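You operate a simulated robot arm through the tools that you are given. There is no shell and no other tool.

Carry out the task below with a simulated robot arm. There is one attempt and no reset: what you move stays moved.

## Task
Close both glue pots, wipe up the drips and push the plate in.
Fine: use the scrub pad and put it back. What is to be rubbed or washed off counts as gone when no trace of it is left.

Only the result counts: the job must be done as asked and must still hold three seconds after the hand-in. Knocking over, shifting, dropping, spilling or breaking anything else fails it.

## Robot
A 7-joint arm with a two-finger parallel gripper, fixed in place. Base frame: the origin is at the foot of the arm, x ahead of it, y to its left, z up; the work surface is at about z = 85. Readings come in cm, rad, newtons and seconds.
With the tool pointing down near the work surface it reaches from about 24 to 68 cm from the base axis. Its first joint turns from -1.152 to 1.152 rad. Payload 2.4 kg.
Tool frame: the origin (TCP) lies between the finger pads and is the grasp point; the fingertips stand 3 cm ahead of it; z points along the fingers, y is the line along which they close. Largest opening 9.4 cm; finger width 2.8, thickness 1; the body of the gripper, 5 by 9.6 cm, starts 5.5 cm behind the TCP.
Orientation is told as [roll, pitch, yaw] about the base's x, y, z axes, in that order, counted from this pose: with the fingers straight down and closing along the base's y, the tool's x points along the base's -x, its y along +y and its z along -z.

## Interface
- The arm moves only by the tool drive_tool. Its argument "series" is one flat list of numbers, 6 for each row, row after row: the shift along the base's x, y, z in m, then the turn, a rotation vector about the base's x, y, z in rad. In form: [x, y, z, rx, ry, rz, x, y, z, rx, ry, rz, ...]. A call has 1 to 20 rows; each row shifts and turns the commanded pose from where the row before left it. "jaw" is the opening, from 0 (shut) to 1 (fully open), set as the call begins (left out, the last holds). A row lasts 0.2 s, in which the tool goes at most 5 cm and 0.15 rad; a call with a longer step from one row to the next is refused whole, and so is a gripper value outside its range. Where a pose cannot be reached the arm comes as near as it can. A force on the tool above 40 N (or 10 N above the force at the start of the call, whichever is more), or a blocked arm, ends the call early, and 0.2 s more pass. Each finger travels about 15.3 cm/s and halts on what it meets, pressing with about 39 N; the grip force reading is that of the motor and also rises with nothing between the fingers. The clock runs only during rows and for 0.2 s after the last one: add rows that do not move to give the fingers time. The reply holds the time, the measured pose of the TCP, the force on the tool along the base axes, the opening and the grip force, in the units named above and with some noise, with the torque about the TCP (base axes, N m) and any sound that the robot's microphone picked up, and new pictures: "pictures" is both (left out), scene, wrist or none.
- Cameras (640 x 400 px; columns grow to the right, rows downward): "scene" is fixed at [3.94, 47.15, 145.08]; the picture's right is [-0.77, -0.64, 0.00], its down [-0.33, 0.40, -0.86] and it looks along [0.54, -0.66, -0.52] (base axes); focal length 344 px, centre (320, 200). "wrist" rides on the gripper at [7.6, 1.4, -10.2] in the tool frame; the picture's right is [-0.18, 0.98, 0.00], its down [-0.75, -0.14, -0.64] and it looks along [-0.63, -0.12, 0.77] (tool axes); focal length 243 px, centre (320, 200). There is no depth. A picture from a camera that has moved, and an enlarged one, comes with that camera's place and axes in the base frame and with its lens.
- enlarge(camera, box): a new picture of the part [left, top, right, bottom] of that camera's present view, enlarged. It takes no simulated time.
- job_done(): hands the job in; it is judged then, once.

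Nothing tells you positions but the pictures and the camera data. Unless the task says otherwise, let go and move clear before handing in.

The tools are called after "Request:" by a JSON object that holds its "fn" and its "kwargs". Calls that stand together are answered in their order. drive_tool: Moves the arm, as the interface text tells. Its arguments: {"type":"object","properties":{"series":{"type":"array","items":{"type":"number"}},"jaw":{"type":"number"},"pictures":{"type":"string","enum":["both","scene","wrist","none"]}},"required":["series"]} The other tools are called the same way: enlarge (camera, box) takes an enlarged picture of a part of a camera's view; job_done () hands the job in.

At the start:

```text
time: 0.0
eef_pos: [46.68, -5.01, 116.53]
ee_rot: [0.001, 0.0, 0.001]
ft_force: [-0.4, 0.1, 0.3]
torque: [0.03, 0.0, 0.02]
grip_width: 9.43
finger_force: 0.1
```

scene: 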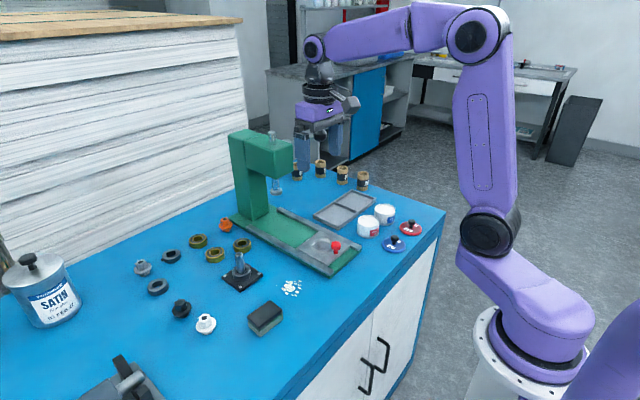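
wrist: 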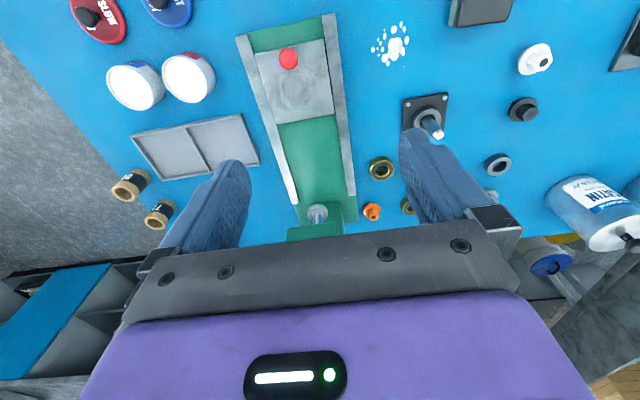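

I see a blue bench with a green press that has a sliding plate with a red knob, two white pots with red and blue lids lying nearby, white drips, and a dark scrub pad. First I'll enlarge the views to locate everything.

Request:
{"fn": "enlarge", "kwargs": {"camera": "scene", "box": [300, 180, 460, 280]}}

Request:
{"fn": "enlarge", "kwargs": {"camera": "scene", "box": [220, 200, 380, 300]}}

Request:
{"fn": "enlarge", "kwargs": {"camera": "scene", "box": [180, 250, 340, 350]}}

Request:
{"fn": "enlarge", "kwargs": {"camera": "wrist", "box": [60, 0, 300, 150]}}

Request:
{"fn": "enlarge", "kwargs": {"camera": "wrist", "box": [220, 0, 460, 150]}}

Request:
{"fn": "enlarge", "kwargs": {"camera": "wrist", "box": [360, 0, 600, 150]}}

```text
4.00 times, centred on (380, 230) of scene
camera zoom: at [3.94, 47.15, 145.08], right [-0.77, -0.64, 0.0], down [-0.33, 0.4, -0.86], along [0.54, -0.66, -0.52], focal length 1376 px, centre (80, 80)
```

zoom: 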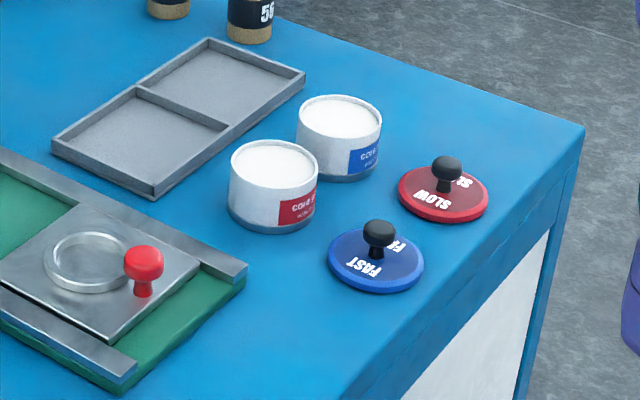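

```text
4.00 times, centred on (300, 250) of scene
camera zoom: at [3.94, 47.15, 145.08], right [-0.77, -0.64, 0.0], down [-0.33, 0.4, -0.86], along [0.54, -0.66, -0.52], focal length 1376 px, centre (400, 0)
```

zoom: 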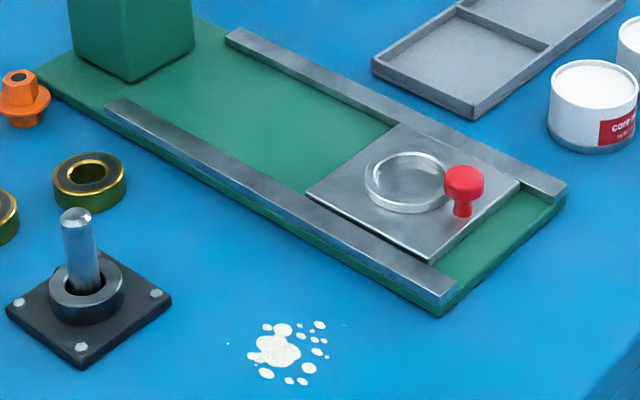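

```text
4.00 times, centred on (260, 300) of scene
camera zoom: at [3.94, 47.15, 145.08], right [-0.77, -0.64, 0.0], down [-0.33, 0.4, -0.86], along [0.54, -0.66, -0.52], focal length 1376 px, centre (560, -200)
```

zoom: 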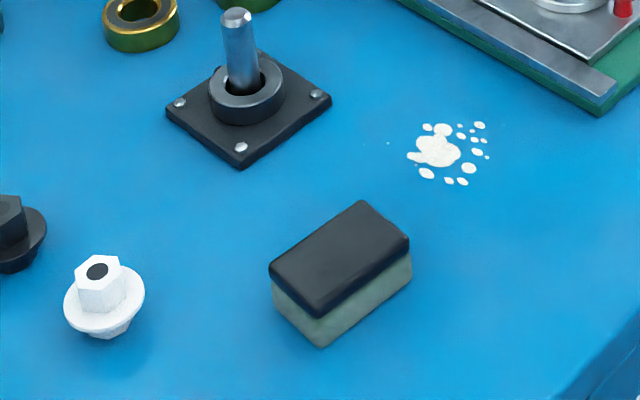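

```text
2.67 times, centred on (180, 75) of wrist
camera zoom: at [39.06, -3.57, 126.78], right [0.18, 0.98, 0.0], down [0.75, -0.14, 0.64], along [0.63, -0.12, -0.77], focal length 647 px, centre (693, 533)
```

zoom: 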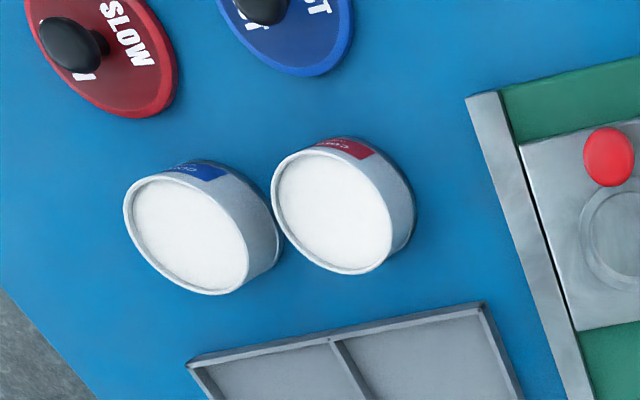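

```text
2.67 times, centred on (340, 75) of wrist
camera zoom: at [39.06, -3.57, 126.78], right [0.18, 0.98, 0.0], down [0.75, -0.14, 0.64], along [0.63, -0.12, -0.77], focal length 647 px, centre (267, 533)
```

zoom: 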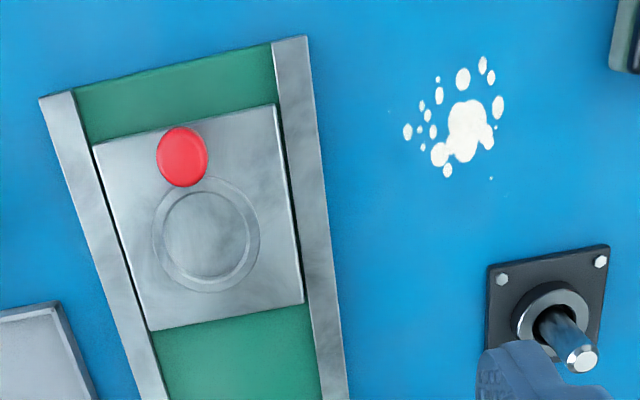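

```text
2.67 times, centred on (480, 75) of wrist
camera zoom: at [39.06, -3.57, 126.78], right [0.18, 0.98, 0.0], down [0.75, -0.14, 0.64], along [0.63, -0.12, -0.77], focal length 647 px, centre (-107, 533)
```

zoom: 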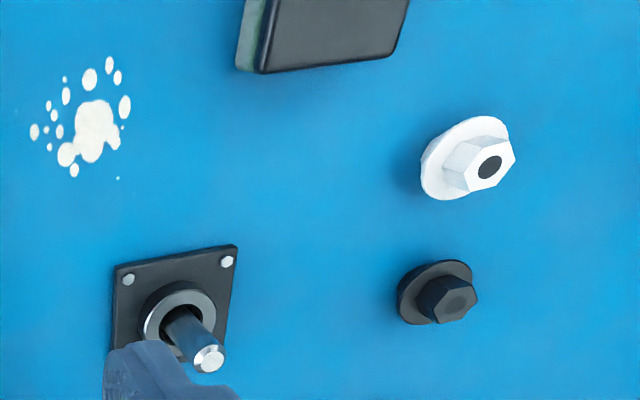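

The pots carry small labels, and I want to read them before matching lids to pots.

Request:
{"fn": "enlarge", "kwargs": {"camera": "scene", "box": [352, 200, 400, 230]}}

Request:
{"fn": "enlarge", "kwargs": {"camera": "scene", "box": [380, 215, 428, 255]}}

Request:
{"fn": "enlarge", "kwargs": {"camera": "wrist", "box": [100, 45, 228, 125]}}

Request:
{"fn": "enlarge", "kwargs": {"camera": "scene", "box": [200, 100, 360, 200]}}

```text
13.33 times, centred on (376, 215) of scene
camera zoom: at [3.94, 47.15, 145.08], right [-0.77, -0.64, 0.0], down [-0.33, 0.4, -0.86], along [0.54, -0.66, -0.52], focal length 4588 px, centre (-427, 0)
```

zoom: 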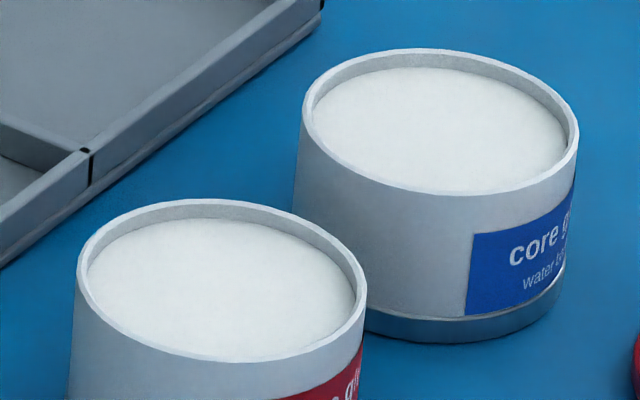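

```text
10.00 times, centred on (404, 235) of scene
camera zoom: at [3.94, 47.15, 145.08], right [-0.77, -0.64, 0.0], down [-0.33, 0.4, -0.86], along [0.54, -0.66, -0.52], focal length 3441 px, centre (-520, -150)
```

zoom: 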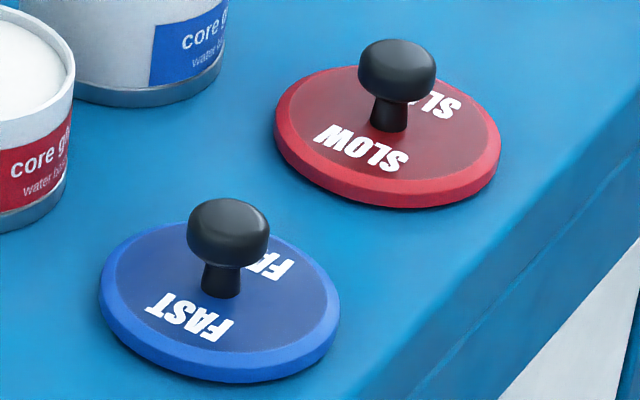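

```text
5.00 times, centred on (164, 85) of wrist
camera zoom: at [39.06, -3.57, 126.78], right [0.18, 0.98, 0.0], down [0.75, -0.14, 0.64], along [0.63, -0.12, -0.77], focal length 1213 px, centre (1100, 775)
```

zoom: 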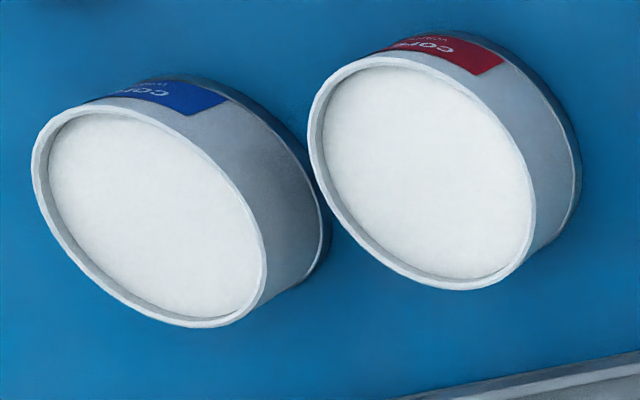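

```text
4.00 times, centred on (280, 150) of scene
camera zoom: at [3.94, 47.15, 145.08], right [-0.77, -0.64, 0.0], down [-0.33, 0.4, -0.86], along [0.54, -0.66, -0.52], focal length 1376 px, centre (480, 400)
```

zoom: 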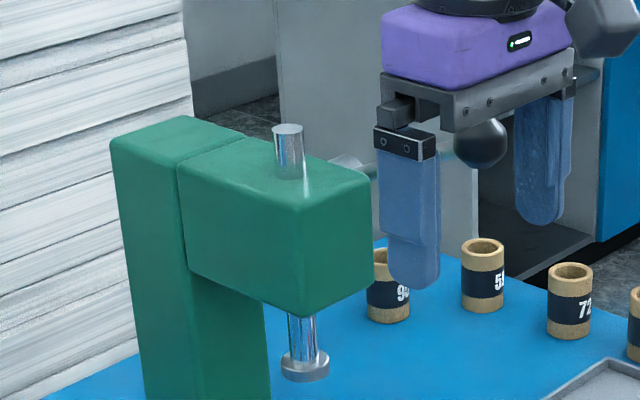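

The red pot is at about (44.8, -24.8), the blue pot at (44.4, -33), the red lid at (35.6, -32.9) and the blue lid at (35.6, -23). The drips are near (46.5, 6) and the scrub pad near (42.5, 17.5). I'll match lids to pots by colour, and move over the lids first for a closer look.

Request:
{"fn": "drive_tool", "kwargs": {"series": [-0.0181, -0.0329, -0.0122, 0, 0, 0, -0.0181, -0.0329, -0.0122, 0, 0, 0, -0.0181, -0.0329, -0.0122, 0, 0, 0, -0.0181, -0.0329, -0.0122, 0, 0, 0, -0.0181, -0.0329, -0.0122, 0, 0, 0, -0.0181, -0.0329, -0.0122, 0, 0, 0, -0.0181, -0.0329, -0.0122, 0, 0, 0, 0, 0, 0, 0, 0, 0], "jaw": 0.55}}

```text
time: 1.8
eef_pos: [33.89, -28.12, 107.82]
ee_rot: [0.0, -0.001, 0.0]
ft_force: [0.9, 0.2, 0.9]
torque: [0.03, 0.01, -0.02]
grip_width: 5.15
finger_force: 0.1
camera wrist: at [26.36, -26.66, 118.01], right [0.18, 0.98, 0.0], down [0.75, -0.14, 0.64], along [0.63, -0.12, -0.77], focal length 243 px, centre (320, 200)
```

scene: 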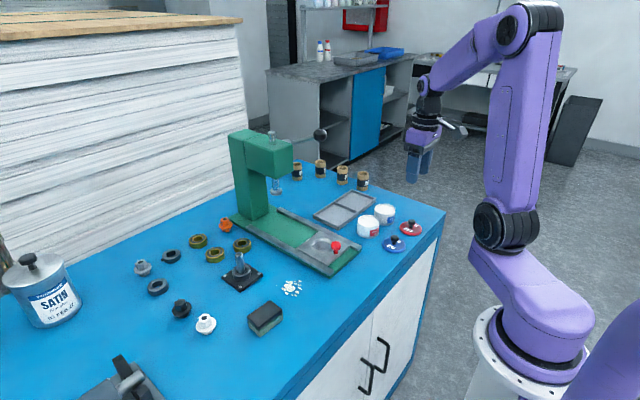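
wrist: 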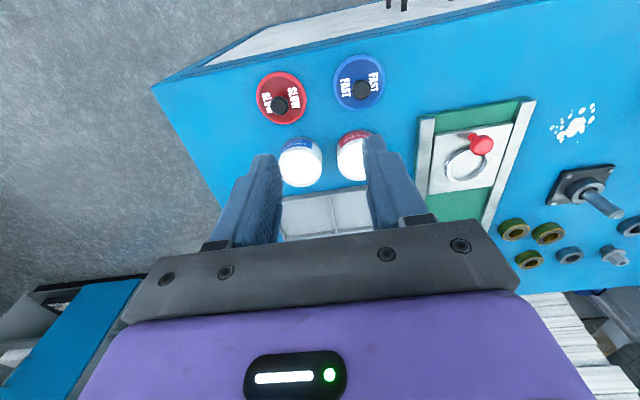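

The lids and pots are now visible from above, so I'll zoom in to pin down their centres.

Request:
{"fn": "enlarge", "kwargs": {"camera": "wrist", "box": [240, 40, 400, 140]}}

Request:
{"fn": "enlarge", "kwargs": {"camera": "wrist", "box": [250, 110, 410, 210]}}

Request:
{"fn": "enlarge", "kwargs": {"camera": "scene", "box": [220, 110, 380, 210]}}

Request:
{"fn": "enlarge", "kwargs": {"camera": "wrist", "box": [400, 80, 640, 230]}}

```text
4.00 times, centred on (320, 90) of wrist
camera zoom: at [26.36, -26.66, 118.01], right [0.18, 0.98, 0.0], down [0.75, -0.14, 0.64], along [0.63, -0.12, -0.77], focal length 970 px, centre (320, 640)
```

zoom: 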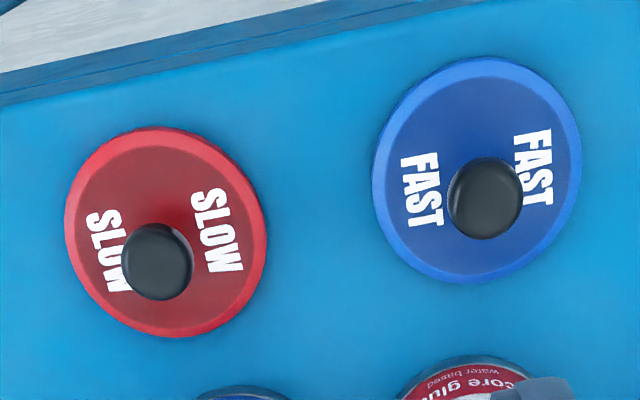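

```text
4.00 times, centred on (330, 160) of wrist
camera zoom: at [26.36, -26.66, 118.01], right [0.18, 0.98, 0.0], down [0.75, -0.14, 0.64], along [0.63, -0.12, -0.77], focal length 970 px, centre (280, 360)
```

zoom: 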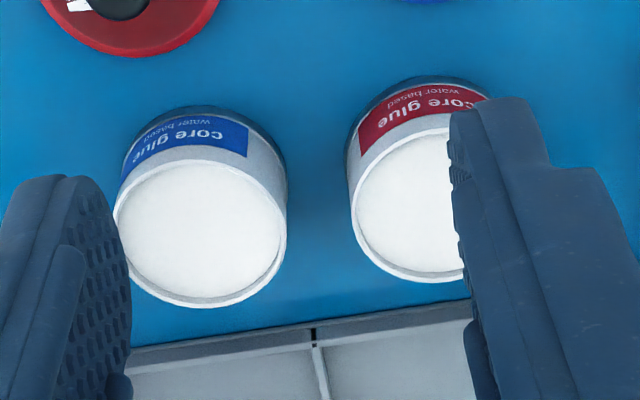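

```text
4.00 times, centred on (300, 160) of scene
camera zoom: at [3.94, 47.15, 145.08], right [-0.77, -0.64, 0.0], down [-0.33, 0.4, -0.86], along [0.54, -0.66, -0.52], focal length 1376 px, centre (400, 360)
```

zoom: 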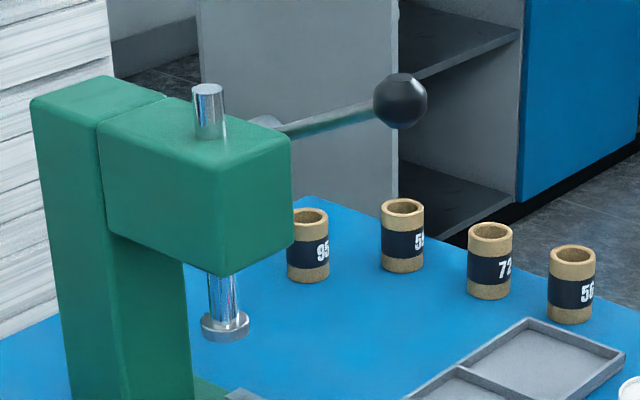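

```text
2.67 times, centred on (520, 155) of wrist
camera zoom: at [26.36, -26.66, 118.01], right [0.18, 0.98, 0.0], down [0.75, -0.14, 0.64], along [0.63, -0.12, -0.77], focal length 647 px, centre (-213, 320)
```

zoom: 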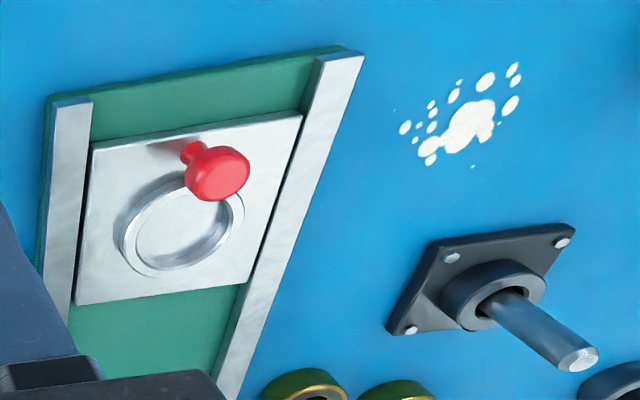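

Both labels read "core glue, water based", so colour is the only cue: red lid to red pot, blue lid to blue pot. I'll descend above the red lid at about (35.3, -33.2).

Request:
{"fn": "drive_tool", "kwargs": {"series": [0.0047, -0.017, -0.0333, 0, 0, 0, 0.0047, -0.017, -0.0333, 0, 0, 0, 0.0047, -0.017, -0.0333, 0, 0, 0, 0, 0, 0, 0, 0, 0]}}

Request:
{"fn": "enlarge", "kwargs": {"camera": "wrist", "box": [240, 60, 400, 160]}}

```text
time: 2.8
eef_pos: [35.41, -33.04, 98.09]
ee_rot: [0.001, 0.002, 0.0]
ft_force: [0.4, 0.0, 0.3]
torque: [-0.03, -0.01, -0.01]
grip_width: 5.18
finger_force: 0.0
camera wrist: at [27.87, -31.53, 108.36], right [0.18, 0.98, 0.0], down [0.75, -0.14, 0.64], along [0.63, -0.12, -0.77], focal length 243 px, centre (320, 200)
```

scene: 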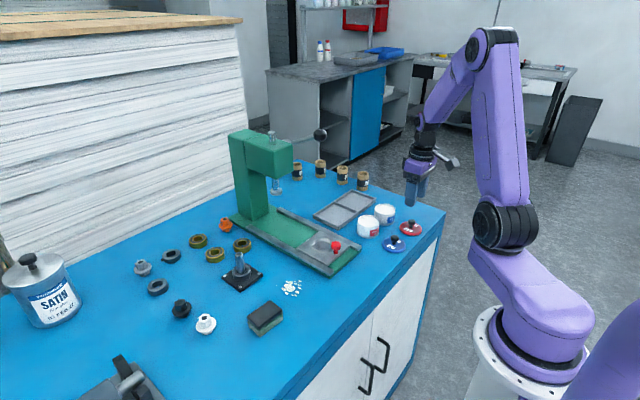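
wrist: 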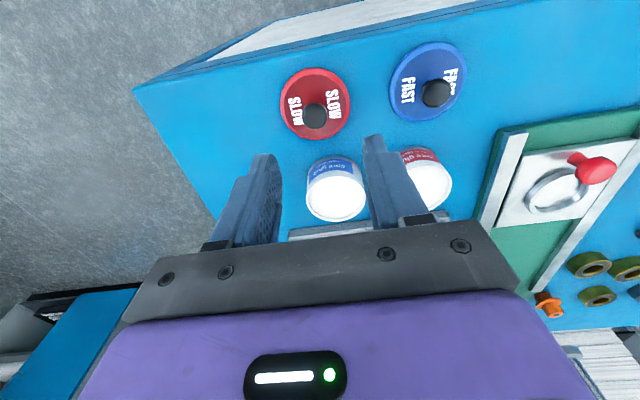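

```text
4.00 times, centred on (320, 110) of wrist
camera zoom: at [27.87, -31.53, 108.36], right [0.18, 0.98, 0.0], down [0.75, -0.14, 0.64], along [0.63, -0.12, -0.77], focal length 970 px, centre (320, 560)
```

zoom: 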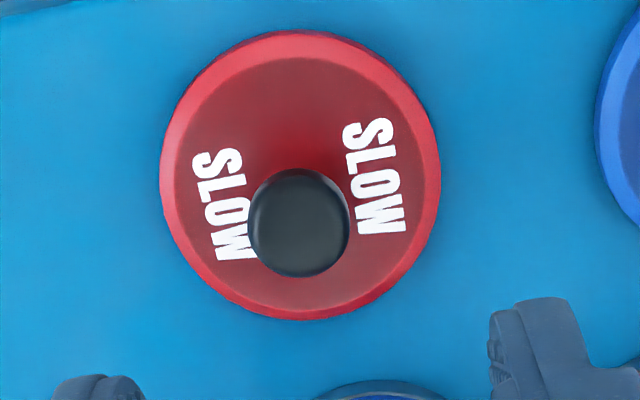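

The knob is at about (35.2, -33.3). I'll lower to just above the lid plate, with the fingers straddling the knob.

Request:
{"fn": "drive_tool", "kwargs": {"series": [-0.0006, -0.0005, -0.026, 0, 0, 0, -0.0006, -0.0005, -0.026, 0, 0, 0, -0.0006, -0.0005, -0.026, 0, 0, 0, 0, 0, 0, 0, 0, 0]}}

Request:
{"fn": "enlarge", "kwargs": {"camera": "wrist", "box": [220, 80, 420, 205]}}

Request:
{"fn": "enlarge", "kwargs": {"camera": "scene", "box": [360, 170, 460, 270]}}

```text
time: 3.8
eef_pos: [35.43, -33.29, 90.41]
ee_rot: [0.001, 0.0, 0.001]
ft_force: [0.5, -0.4, 0.6]
torque: [0.03, 0.01, 0.03]
grip_width: 5.19
finger_force: 0.0
camera wrist: at [27.77, -31.84, 100.66], right [0.18, 0.98, 0.0], down [0.75, -0.14, 0.64], along [0.63, -0.12, -0.77], focal length 243 px, centre (320, 200)
```

scene: 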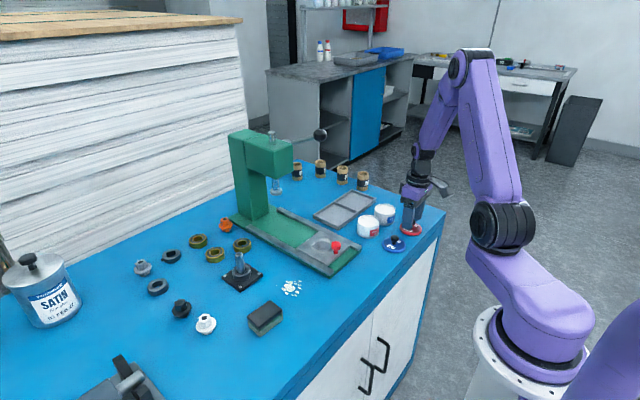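
wrist: 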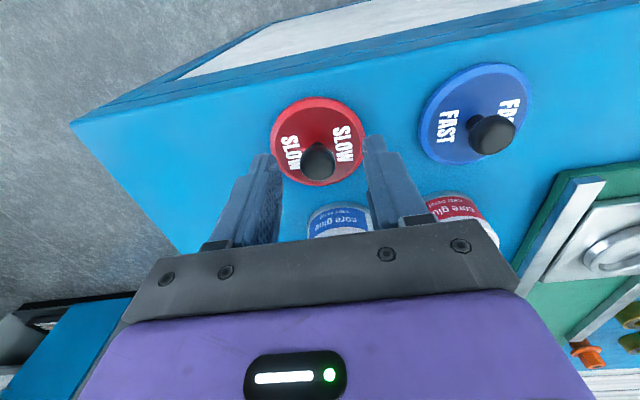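

```text
3.20 times, centred on (320, 142) of wrist
camera zoom: at [27.77, -31.84, 100.66], right [0.18, 0.98, 0.0], down [0.75, -0.14, 0.64], along [0.63, -0.12, -0.77], focal length 776 px, centre (320, 384)
```

zoom: 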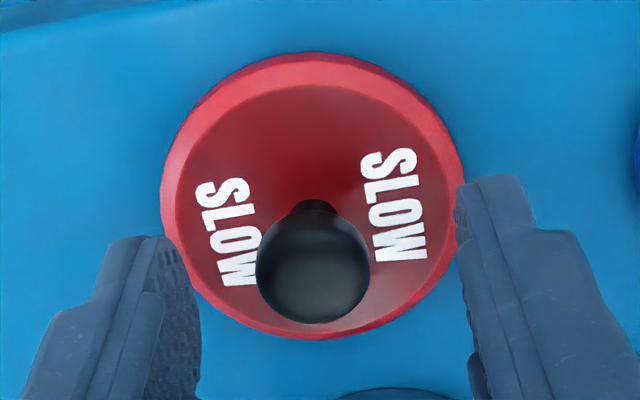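

```text
4.00 times, centred on (410, 220) of scene
camera zoom: at [3.94, 47.15, 145.08], right [-0.77, -0.64, 0.0], down [-0.33, 0.4, -0.86], along [0.54, -0.66, -0.52], focal length 1376 px, centre (-40, 120)
```

zoom: 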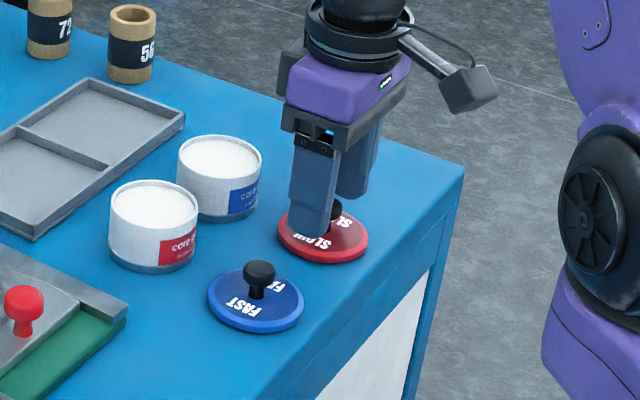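

The knob sits slightly nearer the base than the finger centre. I'll shift by -0.2 cm in x, lower 0.7 cm and close on the knob.

Request:
{"fn": "drive_tool", "kwargs": {"series": [-0.002, 0, -0.004, 0, 0, 0, 0, 0, -0.003, 0, 0, 0, 0, 0, 0, 0, 0, 0], "pictures": "none"}}

Request:
{"fn": "drive_tool", "kwargs": {"series": [0, 0, 0, 0, 0, 0, 0, 0, 0, 0, 0, 0, 0, 0, 0, 0, 0, 0], "jaw": 0.0}}

Request:
{"fn": "enlarge", "kwargs": {"camera": "wrist", "box": [220, 80, 420, 205]}}

Request:
{"fn": "enlarge", "kwargs": {"camera": "scene", "box": [380, 190, 444, 270]}}

```text
time: 4.6
eef_pos: [35.23, -33.27, 89.72]
ee_rot: [-0.001, 0.0, 0.001]
ft_force: [0.2, -0.3, -0.4]
torque: [-0.05, 0.01, 0.01]
grip_width: 5.16
finger_force: 0.1
```

```text
time: 5.4
eef_pos: [35.21, -33.28, 89.72]
ee_rot: [0.0, 0.0, 0.001]
ft_force: [0.4, -1.0, 1.6]
torque: [0.03, -0.02, -0.03]
grip_width: 1.88
finger_force: 39.0
camera wrist: at [27.52, -31.81, 99.94], right [0.18, 0.98, 0.0], down [0.75, -0.14, 0.64], along [0.63, -0.12, -0.77], focal length 243 px, centre (320, 200)
```

scene: 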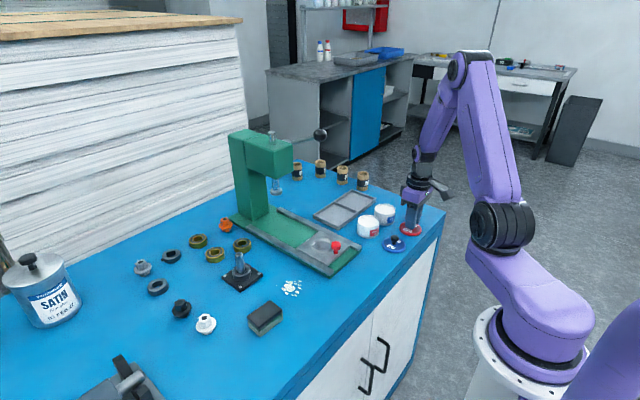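
wrist: 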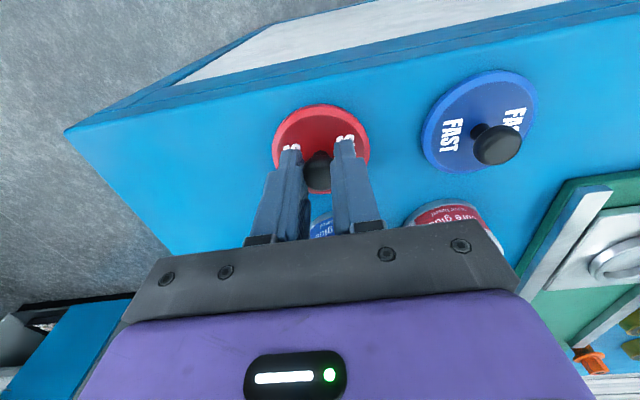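

```text
3.20 times, centred on (320, 142) of wrist
camera zoom: at [27.52, -31.81, 99.94], right [0.18, 0.98, 0.0], down [0.75, -0.14, 0.64], along [0.63, -0.12, -0.77], focal length 776 px, centre (320, 384)
```

zoom: 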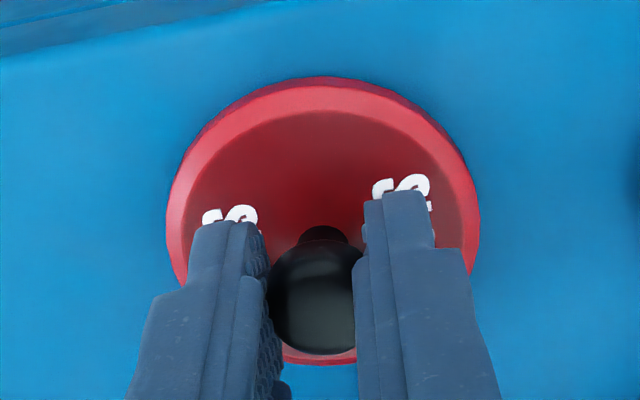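

```text
5.00 times, centred on (412, 230) of scene
camera zoom: at [3.94, 47.15, 145.08], right [-0.77, -0.64, 0.0], down [-0.33, 0.4, -0.86], along [0.54, -0.66, -0.52], focal length 1721 px, centre (-140, 50)
```

zoom: 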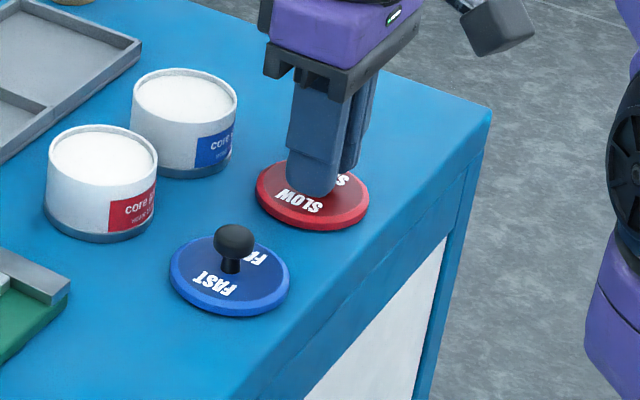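

The knob is held with the fingers 1.88 cm apart. I'll lift it straight up and check the grip.

Request:
{"fn": "drive_tool", "kwargs": {"series": [0, 0, 0.01, 0, 0, 0, 0, 0, 0.025, 0, 0, 0, 0, 0, 0.03, 0, 0, 0, 0, 0, 0.03, 0, 0, 0, 0, 0, 0, 0, 0, 0]}}

Request:
{"fn": "enlarge", "kwargs": {"camera": "wrist", "box": [220, 80, 420, 205]}}

Request:
{"fn": "enlarge", "kwargs": {"camera": "scene", "box": [370, 170, 450, 270]}}

```text
time: 6.6
eef_pos: [34.89, -33.35, 99.18]
ee_rot: [-0.002, 0.0, 0.001]
ft_force: [-0.5, 0.1, 0.5]
torque: [0.01, 0.02, 0.01]
grip_width: 1.86
finger_force: 39.4
camera wrist: at [27.24, -31.72, 109.39], right [0.18, 0.98, 0.0], down [0.75, -0.14, 0.64], along [0.63, -0.12, -0.77], focal length 243 px, centre (320, 200)
```

scene: 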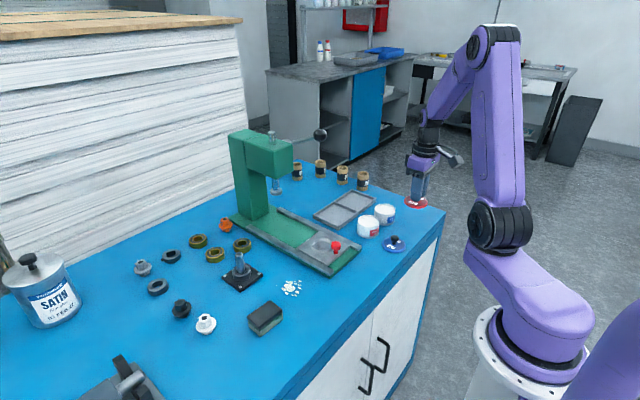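
wrist: 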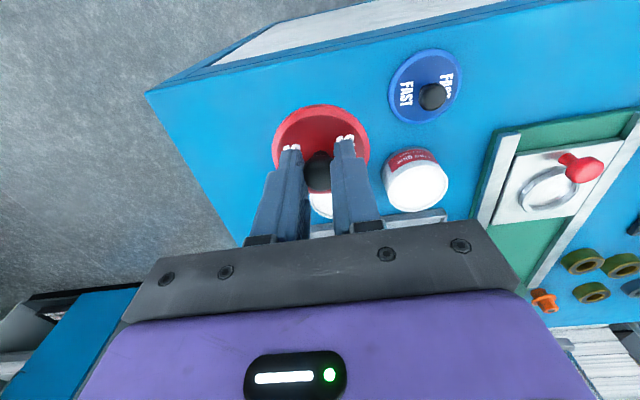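

```text
3.20 times, centred on (320, 142) of wrist
camera zoom: at [27.24, -31.72, 109.39], right [0.18, 0.98, 0.0], down [0.75, -0.14, 0.64], along [0.63, -0.12, -0.77], focal length 776 px, centre (320, 384)
```

zoom: 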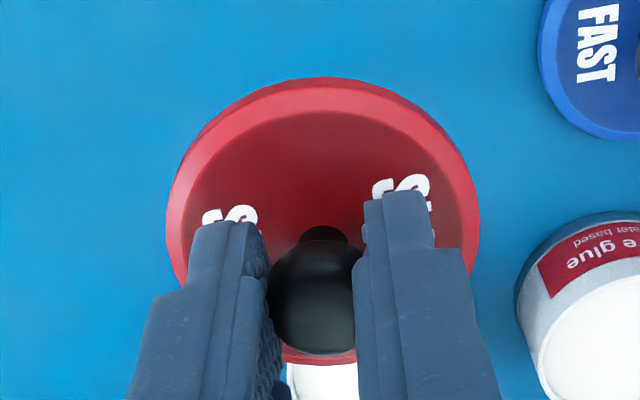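

```text
4.00 times, centred on (410, 220) of scene
camera zoom: at [3.94, 47.15, 145.08], right [-0.77, -0.64, 0.0], down [-0.33, 0.4, -0.86], along [0.54, -0.66, -0.52], focal length 1376 px, centre (-40, 120)
```

zoom: 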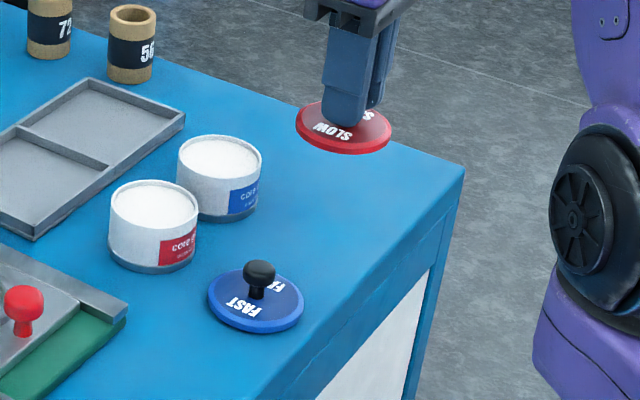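

The lid is up and level. Before moving it over, I'll refine the red pot's centre from this viewpoint.

Request:
{"fn": "enlarge", "kwargs": {"camera": "wrist", "box": [360, 130, 480, 230]}}

Request:
{"fn": "enlarge", "kwargs": {"camera": "scene", "box": [350, 190, 414, 240]}}

```text
4.00 times, centred on (420, 180) of wrist
camera zoom: at [27.24, -31.72, 109.39], right [0.18, 0.98, 0.0], down [0.75, -0.14, 0.64], along [0.63, -0.12, -0.77], focal length 970 px, centre (-80, 280)
```

zoom: 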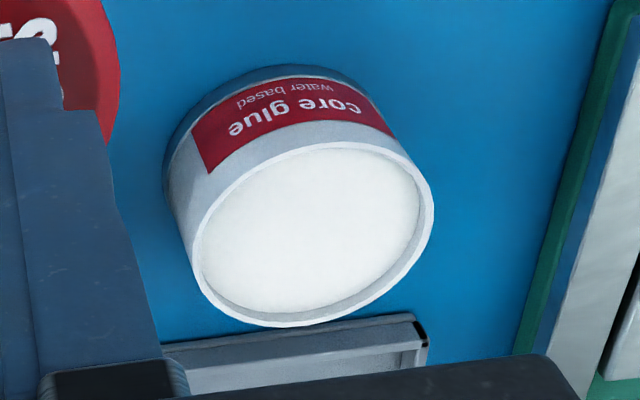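

```text
8.00 times, centred on (382, 215) of scene
camera zoom: at [3.94, 47.15, 145.08], right [-0.77, -0.64, 0.0], down [-0.33, 0.4, -0.86], along [0.54, -0.66, -0.52], focal length 2753 px, centre (-176, 80)
```

zoom: 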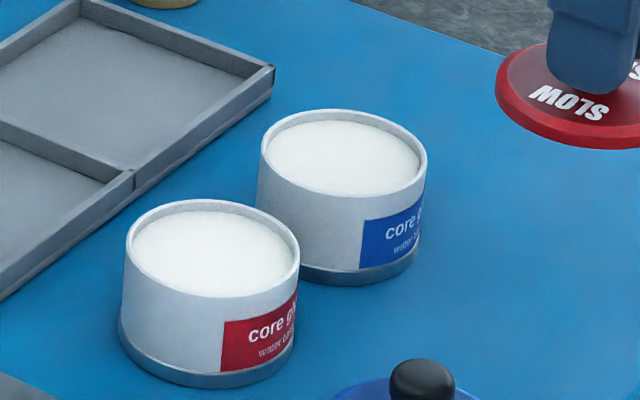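

I put the red pot's rim centre at about (45.0, -24.7) and z ≈ 88.6. I'll carry the red lid over it at height.

Request:
{"fn": "drive_tool", "kwargs": {"series": [0.0245, 0.0215, 0, 0, 0, 0, 0.0245, 0.0215, 0, 0, 0, 0, 0.0245, 0.0215, 0, 0, 0, 0, 0.0245, 0.0215, 0, 0, 0, 0, 0, 0, -0.015, 0, 0, 0, 0, 0, 0, 0, 0, 0]}}

Request:
{"fn": "enlarge", "kwargs": {"camera": "wrist", "box": [220, 80, 420, 205]}}

Request:
{"fn": "enlarge", "kwargs": {"camera": "scene", "box": [340, 190, 404, 240]}}

```text
time: 8.0
eef_pos: [44.75, -24.72, 97.39]
ee_rot: [0.001, 0.0, -0.001]
ft_force: [-0.3, -0.4, 0.0]
torque: [0.0, -0.02, -0.02]
grip_width: 1.87
finger_force: 38.8
camera wrist: at [37.17, -23.14, 107.64], right [0.18, 0.98, 0.0], down [0.75, -0.14, 0.64], along [0.63, -0.12, -0.77], focal length 243 px, centre (320, 200)
```

scene: 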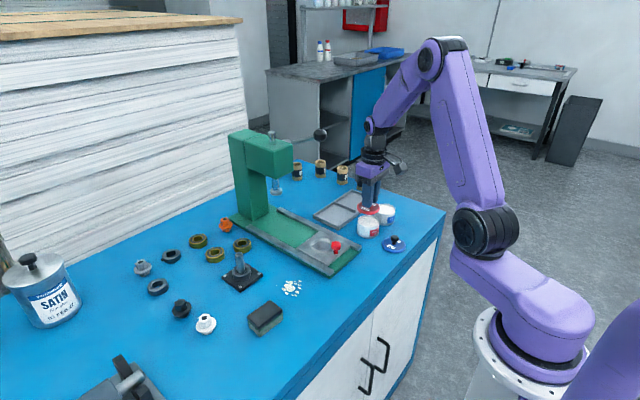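
wrist: 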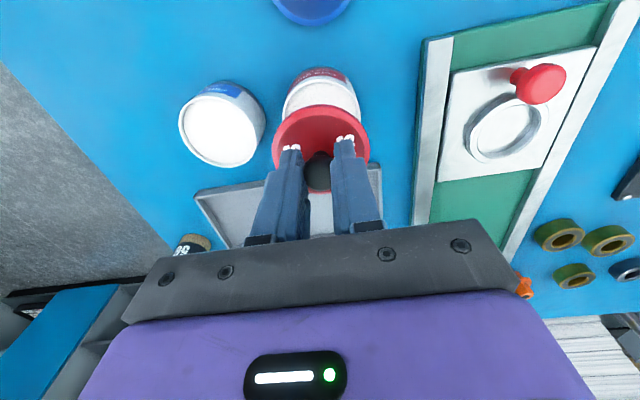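

```text
3.20 times, centred on (320, 142) of wrist
camera zoom: at [37.17, -23.14, 107.64], right [0.18, 0.98, 0.0], down [0.75, -0.14, 0.64], along [0.63, -0.12, -0.77], focal length 776 px, centre (320, 384)
```

zoom: 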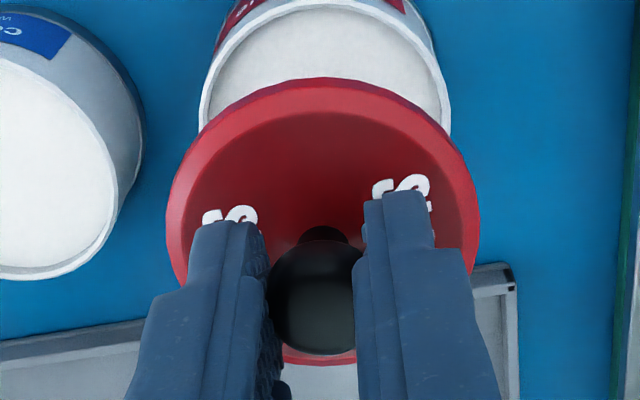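

```text
8.00 times, centred on (372, 215) of scene
camera zoom: at [3.94, 47.16, 145.08], right [-0.77, -0.64, 0.0], down [-0.33, 0.4, -0.86], along [0.54, -0.66, -0.52], focal length 2753 px, centre (-96, 80)
```

zoom: 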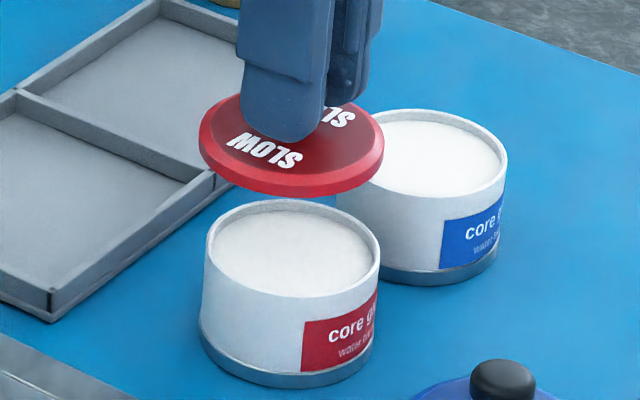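

The lid is nearly above the red pot, perhaps 0.1–0.2 cm off towards +x/+y. I'll lower it to just above the rim and compare the outlines.

Request:
{"fn": "drive_tool", "kwargs": {"series": [-0.001, -0.001, -0.012, 0, 0, 0, 0, 0, -0.012, 0, 0, 0, 0, 0, -0.008, 0, 0, 0, 0, 0, 0, 0, 0, 0]}}

Request:
{"fn": "enlarge", "kwargs": {"camera": "wrist", "box": [240, 80, 400, 205]}}

Request:
{"fn": "enlarge", "kwargs": {"camera": "scene", "box": [340, 200, 404, 240]}}

```text
time: 9.0
eef_pos: [44.94, -24.79, 94.33]
ee_rot: [0.002, 0.0, -0.001]
ft_force: [-0.1, -0.4, -1.2]
torque: [-0.02, 0.02, 0.0]
grip_width: 1.89
finger_force: 39.1
camera wrist: at [37.23, -23.22, 104.65], right [0.18, 0.98, 0.0], down [0.75, -0.14, 0.64], along [0.63, -0.12, -0.77], focal length 243 px, centre (320, 200)
```

scene: 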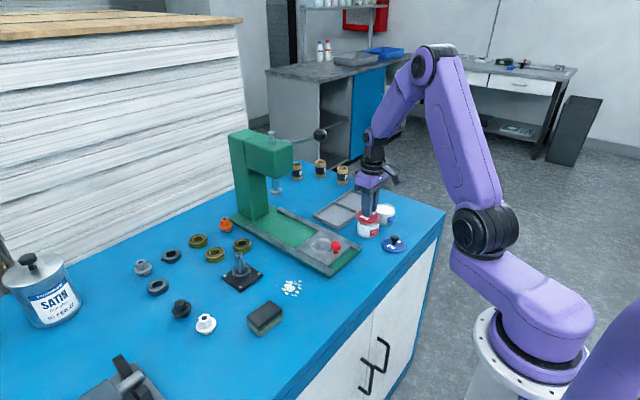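
wrist: 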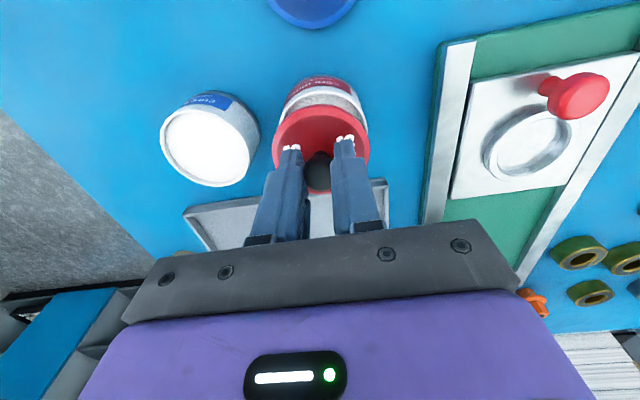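

```text
3.20 times, centred on (320, 142) of wrist
camera zoom: at [37.23, -23.22, 104.65], right [0.18, 0.98, 0.0], down [0.75, -0.14, 0.64], along [0.63, -0.12, -0.77], focal length 776 px, centre (320, 384)
```

zoom: 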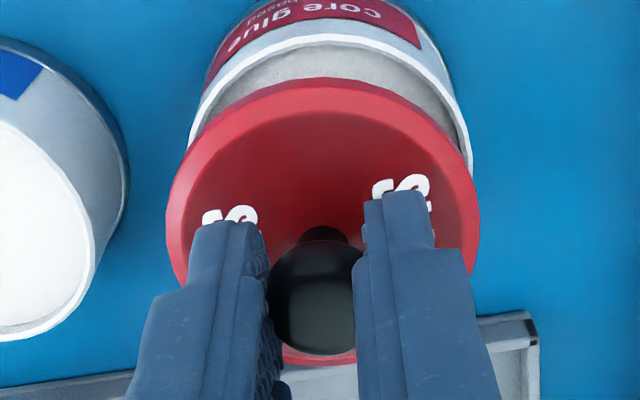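

```text
10.00 times, centred on (372, 220) of scene
camera zoom: at [3.94, 47.15, 145.08], right [-0.77, -0.64, 0.0], down [-0.33, 0.4, -0.86], along [0.54, -0.66, -0.52], focal length 3441 px, centre (-200, 0)
```

zoom: 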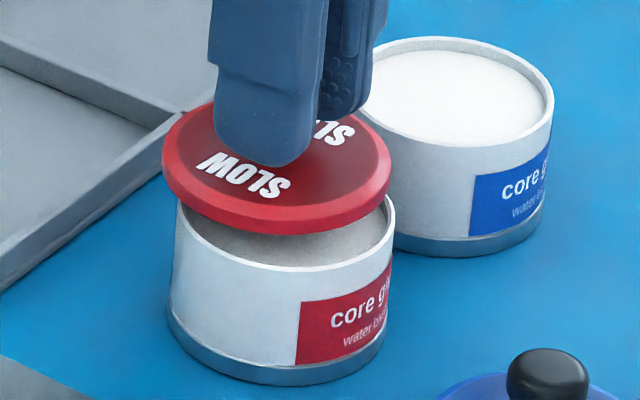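

Both cameras show the lid about 0.4–0.5 cm too far in +x. I'll correct that and look again.

Request:
{"fn": "drive_tool", "kwargs": {"series": [-0.0045, 0.0005, 0, 0, 0, 0, 0, 0, 0, 0, 0, 0], "pictures": "none"}}

Request:
{"fn": "enlarge", "kwargs": {"camera": "wrist", "box": [256, 80, 384, 160]}}

Request:
{"fn": "enlarge", "kwargs": {"camera": "scene", "box": [340, 200, 404, 240]}}

```text
time: 9.6
eef_pos: [44.27, -24.67, 94.33]
ee_rot: [0.002, -0.002, 0.001]
ft_force: [-0.1, 0.4, -0.9]
torque: [-0.06, 0.01, -0.02]
grip_width: 1.88
finger_force: 39.0
```

```text
5.00 times, centred on (320, 120) of wrist
camera zoom: at [36.68, -23.17, 104.62], right [0.18, 0.98, 0.0], down [0.75, -0.14, 0.64], along [0.63, -0.12, -0.77], focal length 1213 px, centre (320, 600)
```

zoom: 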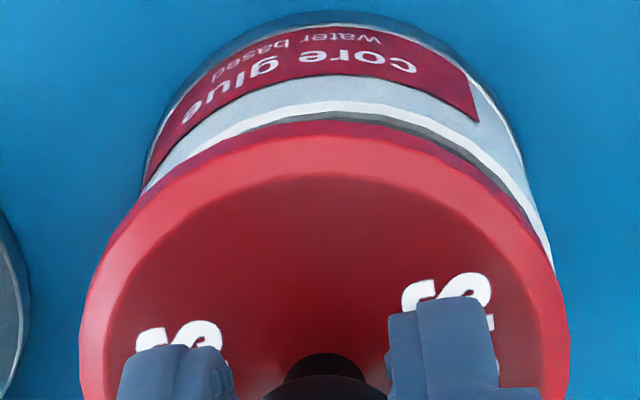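

```text
10.00 times, centred on (372, 220) of scene
camera zoom: at [3.94, 47.15, 145.08], right [-0.77, -0.64, 0.0], down [-0.33, 0.4, -0.86], along [0.54, -0.66, -0.52], focal length 3441 px, centre (-200, 0)
```

zoom: 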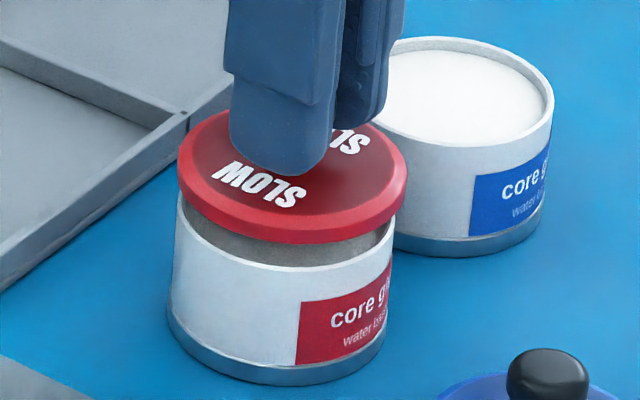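

Now the lid is slightly short in x. I'll nudge it by (+0.1, +0.1) cm and check again.

Request:
{"fn": "drive_tool", "kwargs": {"series": [0.001, 0.001, 0, 0, 0, 0, 0, 0, 0, 0, 0, 0, 0, 0, 0, 0, 0, 0], "pictures": "none"}}

Request:
{"fn": "enlarge", "kwargs": {"camera": "wrist", "box": [256, 80, 384, 160]}}

Request:
{"fn": "enlarge", "kwargs": {"camera": "scene", "box": [340, 200, 404, 240]}}

```text
time: 10.4
eef_pos: [44.44, -24.66, 94.46]
ee_rot: [0.001, -0.002, 0.0]
ft_force: [-0.7, -0.1, -0.4]
torque: [0.01, -0.02, 0.0]
grip_width: 1.89
finger_force: 39.0
```

```text
5.00 times, centred on (320, 120) of wrist
camera zoom: at [36.82, -23.08, 104.57], right [0.18, 0.98, 0.0], down [0.75, -0.14, 0.64], along [0.63, -0.12, -0.77], focal length 1213 px, centre (320, 600)
```

zoom: 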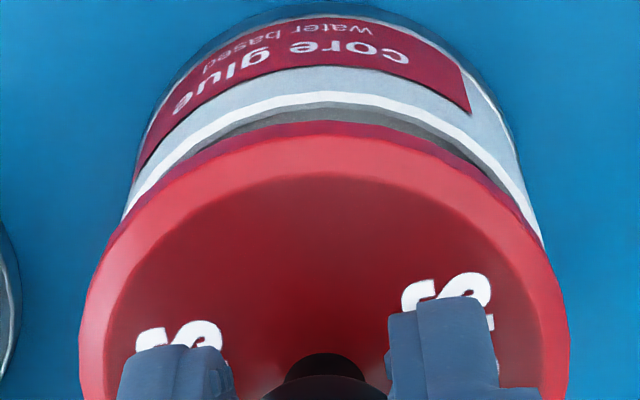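

```text
10.00 times, centred on (372, 220) of scene
camera zoom: at [3.94, 47.15, 145.08], right [-0.77, -0.64, 0.0], down [-0.33, 0.4, -0.86], along [0.54, -0.66, -0.52], focal length 3441 px, centre (-200, 0)
```

zoom: 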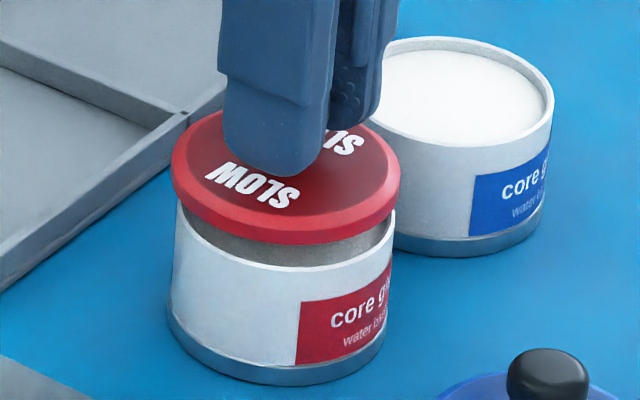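

The lid outline now matches the pot in both cameras to about 0.1 cm. I'll lower it gently until it touches.

Request:
{"fn": "drive_tool", "kwargs": {"series": [-0.0004, -0.0003, -0.003, 0, 0, 0, 0, 0, -0.003, 0, 0, 0, 0, 0, -0.002, 0, 0, 0, 0, 0, 0, 0, 0, 0], "pictures": "none"}}

Request:
{"fn": "enlarge", "kwargs": {"camera": "wrist", "box": [256, 80, 384, 160]}}

Request:
{"fn": "enlarge", "kwargs": {"camera": "scene", "box": [340, 200, 404, 240]}}

```text
time: 11.4
eef_pos: [44.5, -24.58, 93.53]
ee_rot: [-0.001, -0.002, 0.0]
ft_force: [-5.9, 7.0, 27.7]
torque: [-0.03, -0.24, 0.01]
grip_width: 1.88
finger_force: 39.2
```

```text
5.00 times, centred on (320, 120) of wrist
camera zoom: at [36.78, -23.11, 103.84], right [0.18, 0.98, 0.0], down [0.75, -0.14, 0.64], along [0.63, -0.12, -0.77], focal length 1213 px, centre (320, 600)
```

zoom: 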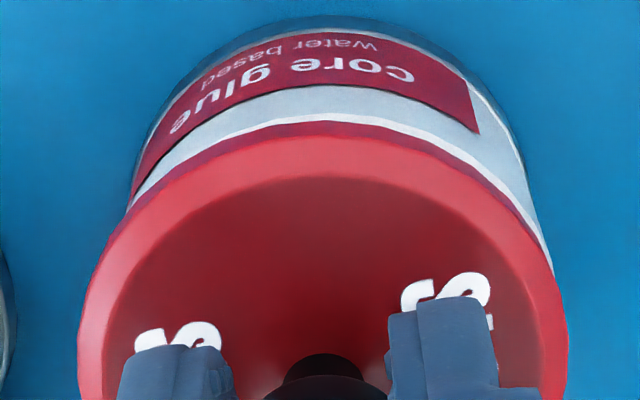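

```text
10.00 times, centred on (372, 220) of scene
camera zoom: at [3.88, 47.2, 145.07], right [-0.77, -0.64, 0.0], down [-0.33, 0.4, -0.86], along [0.54, -0.66, -0.52], focal length 3441 px, centre (-200, 0)
```

zoom: 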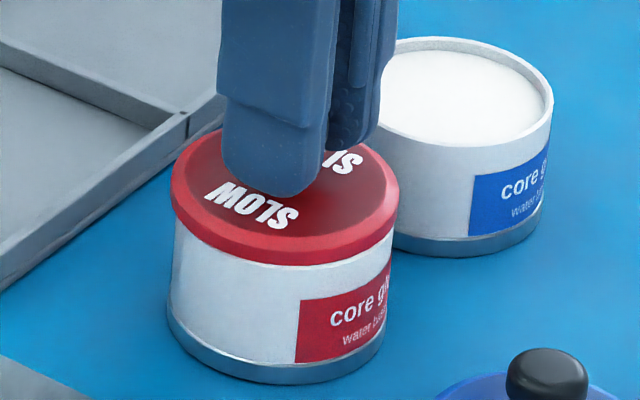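

There's contact with 28 N downward force. I'll ease off slightly to see whether the lid is sitting flat.

Request:
{"fn": "drive_tool", "kwargs": {"series": [0, 0, 0.001, 0, 0, 0, 0, 0, 0.001, 0, 0, 0, 0, 0, 0, 0, 0, 0], "pictures": "none"}}

Request:
{"fn": "enlarge", "kwargs": {"camera": "scene", "box": [350, 200, 390, 240]}}

Request:
{"fn": "enlarge", "kwargs": {"camera": "wrist", "box": [256, 80, 384, 160]}}

```text
time: 12.2
eef_pos: [44.49, -24.61, 93.58]
ee_rot: [0.0, 0.001, 0.0]
ft_force: [0.3, 3.0, 8.4]
torque: [0.11, -0.26, 0.06]
grip_width: 1.87
finger_force: 39.0
```

```text
10.00 times, centred on (370, 220) of scene
camera zoom: at [3.93, 47.17, 145.08], right [-0.77, -0.64, 0.0], down [-0.33, 0.4, -0.86], along [0.54, -0.66, -0.52], focal length 3441 px, centre (-180, 0)
```

zoom: 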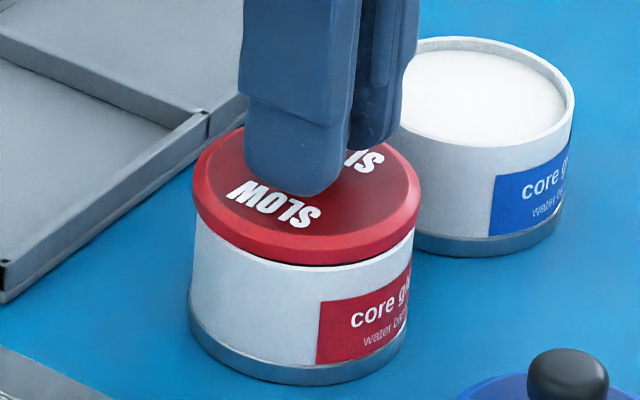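

```text
5.00 times, centred on (320, 120) of wrist
camera zoom: at [36.81, -23.18, 103.86], right [0.18, 0.98, 0.0], down [0.75, -0.14, 0.64], along [0.63, -0.12, -0.77], focal length 1213 px, centre (320, 600)
```

zoom: 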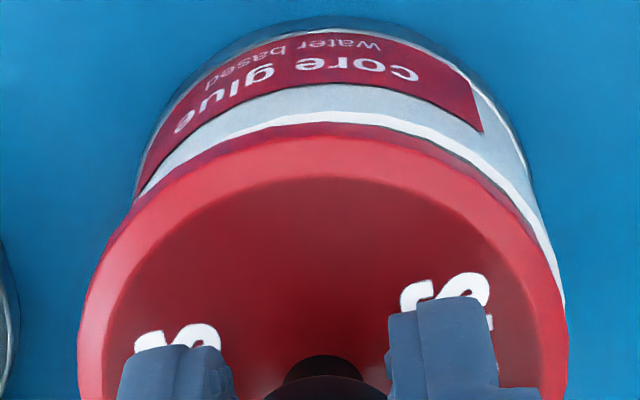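

The lid looks aligned with the pot. I'll open the jaws a little to let it settle, then inspect.

Request:
{"fn": "drive_tool", "kwargs": {"series": [0, 0, 0, 0, 0, 0, 0, 0, 0, 0, 0, 0], "jaw": 0.36, "pictures": "none"}}

Request:
{"fn": "enlarge", "kwargs": {"camera": "scene", "box": [350, 200, 390, 240]}}

Request:
{"fn": "enlarge", "kwargs": {"camera": "wrist", "box": [240, 80, 400, 180]}}

```text
time: 12.8
eef_pos: [44.48, -24.69, 93.59]
ee_rot: [0.0, 0.001, 0.0]
ft_force: [-0.4, 0.4, 0.4]
torque: [0.03, 0.01, -0.02]
grip_width: 3.38
finger_force: 0.0
```

```text
10.00 times, centred on (370, 220) of scene
camera zoom: at [3.94, 47.15, 145.08], right [-0.77, -0.64, 0.0], down [-0.33, 0.4, -0.86], along [0.54, -0.66, -0.52], focal length 3441 px, centre (-180, 0)
```

zoom: 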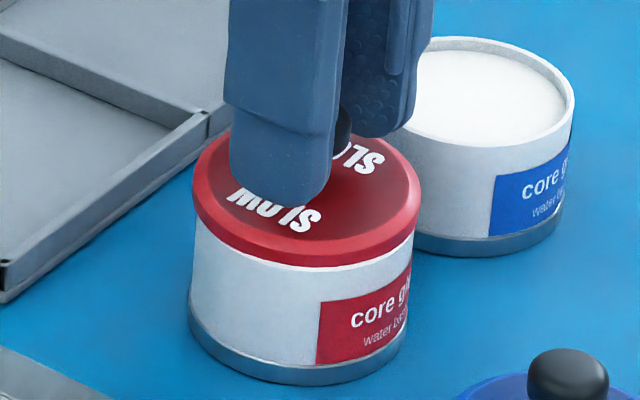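

```text
4.00 times, centred on (320, 130) of wrist
camera zoom: at [36.81, -23.2, 103.89], right [0.18, 0.98, 0.0], down [0.75, -0.14, 0.64], along [0.63, -0.12, -0.77], focal length 970 px, centre (320, 480)
```

zoom: 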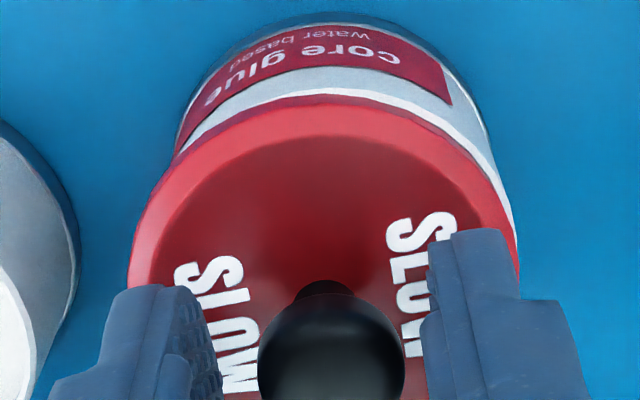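

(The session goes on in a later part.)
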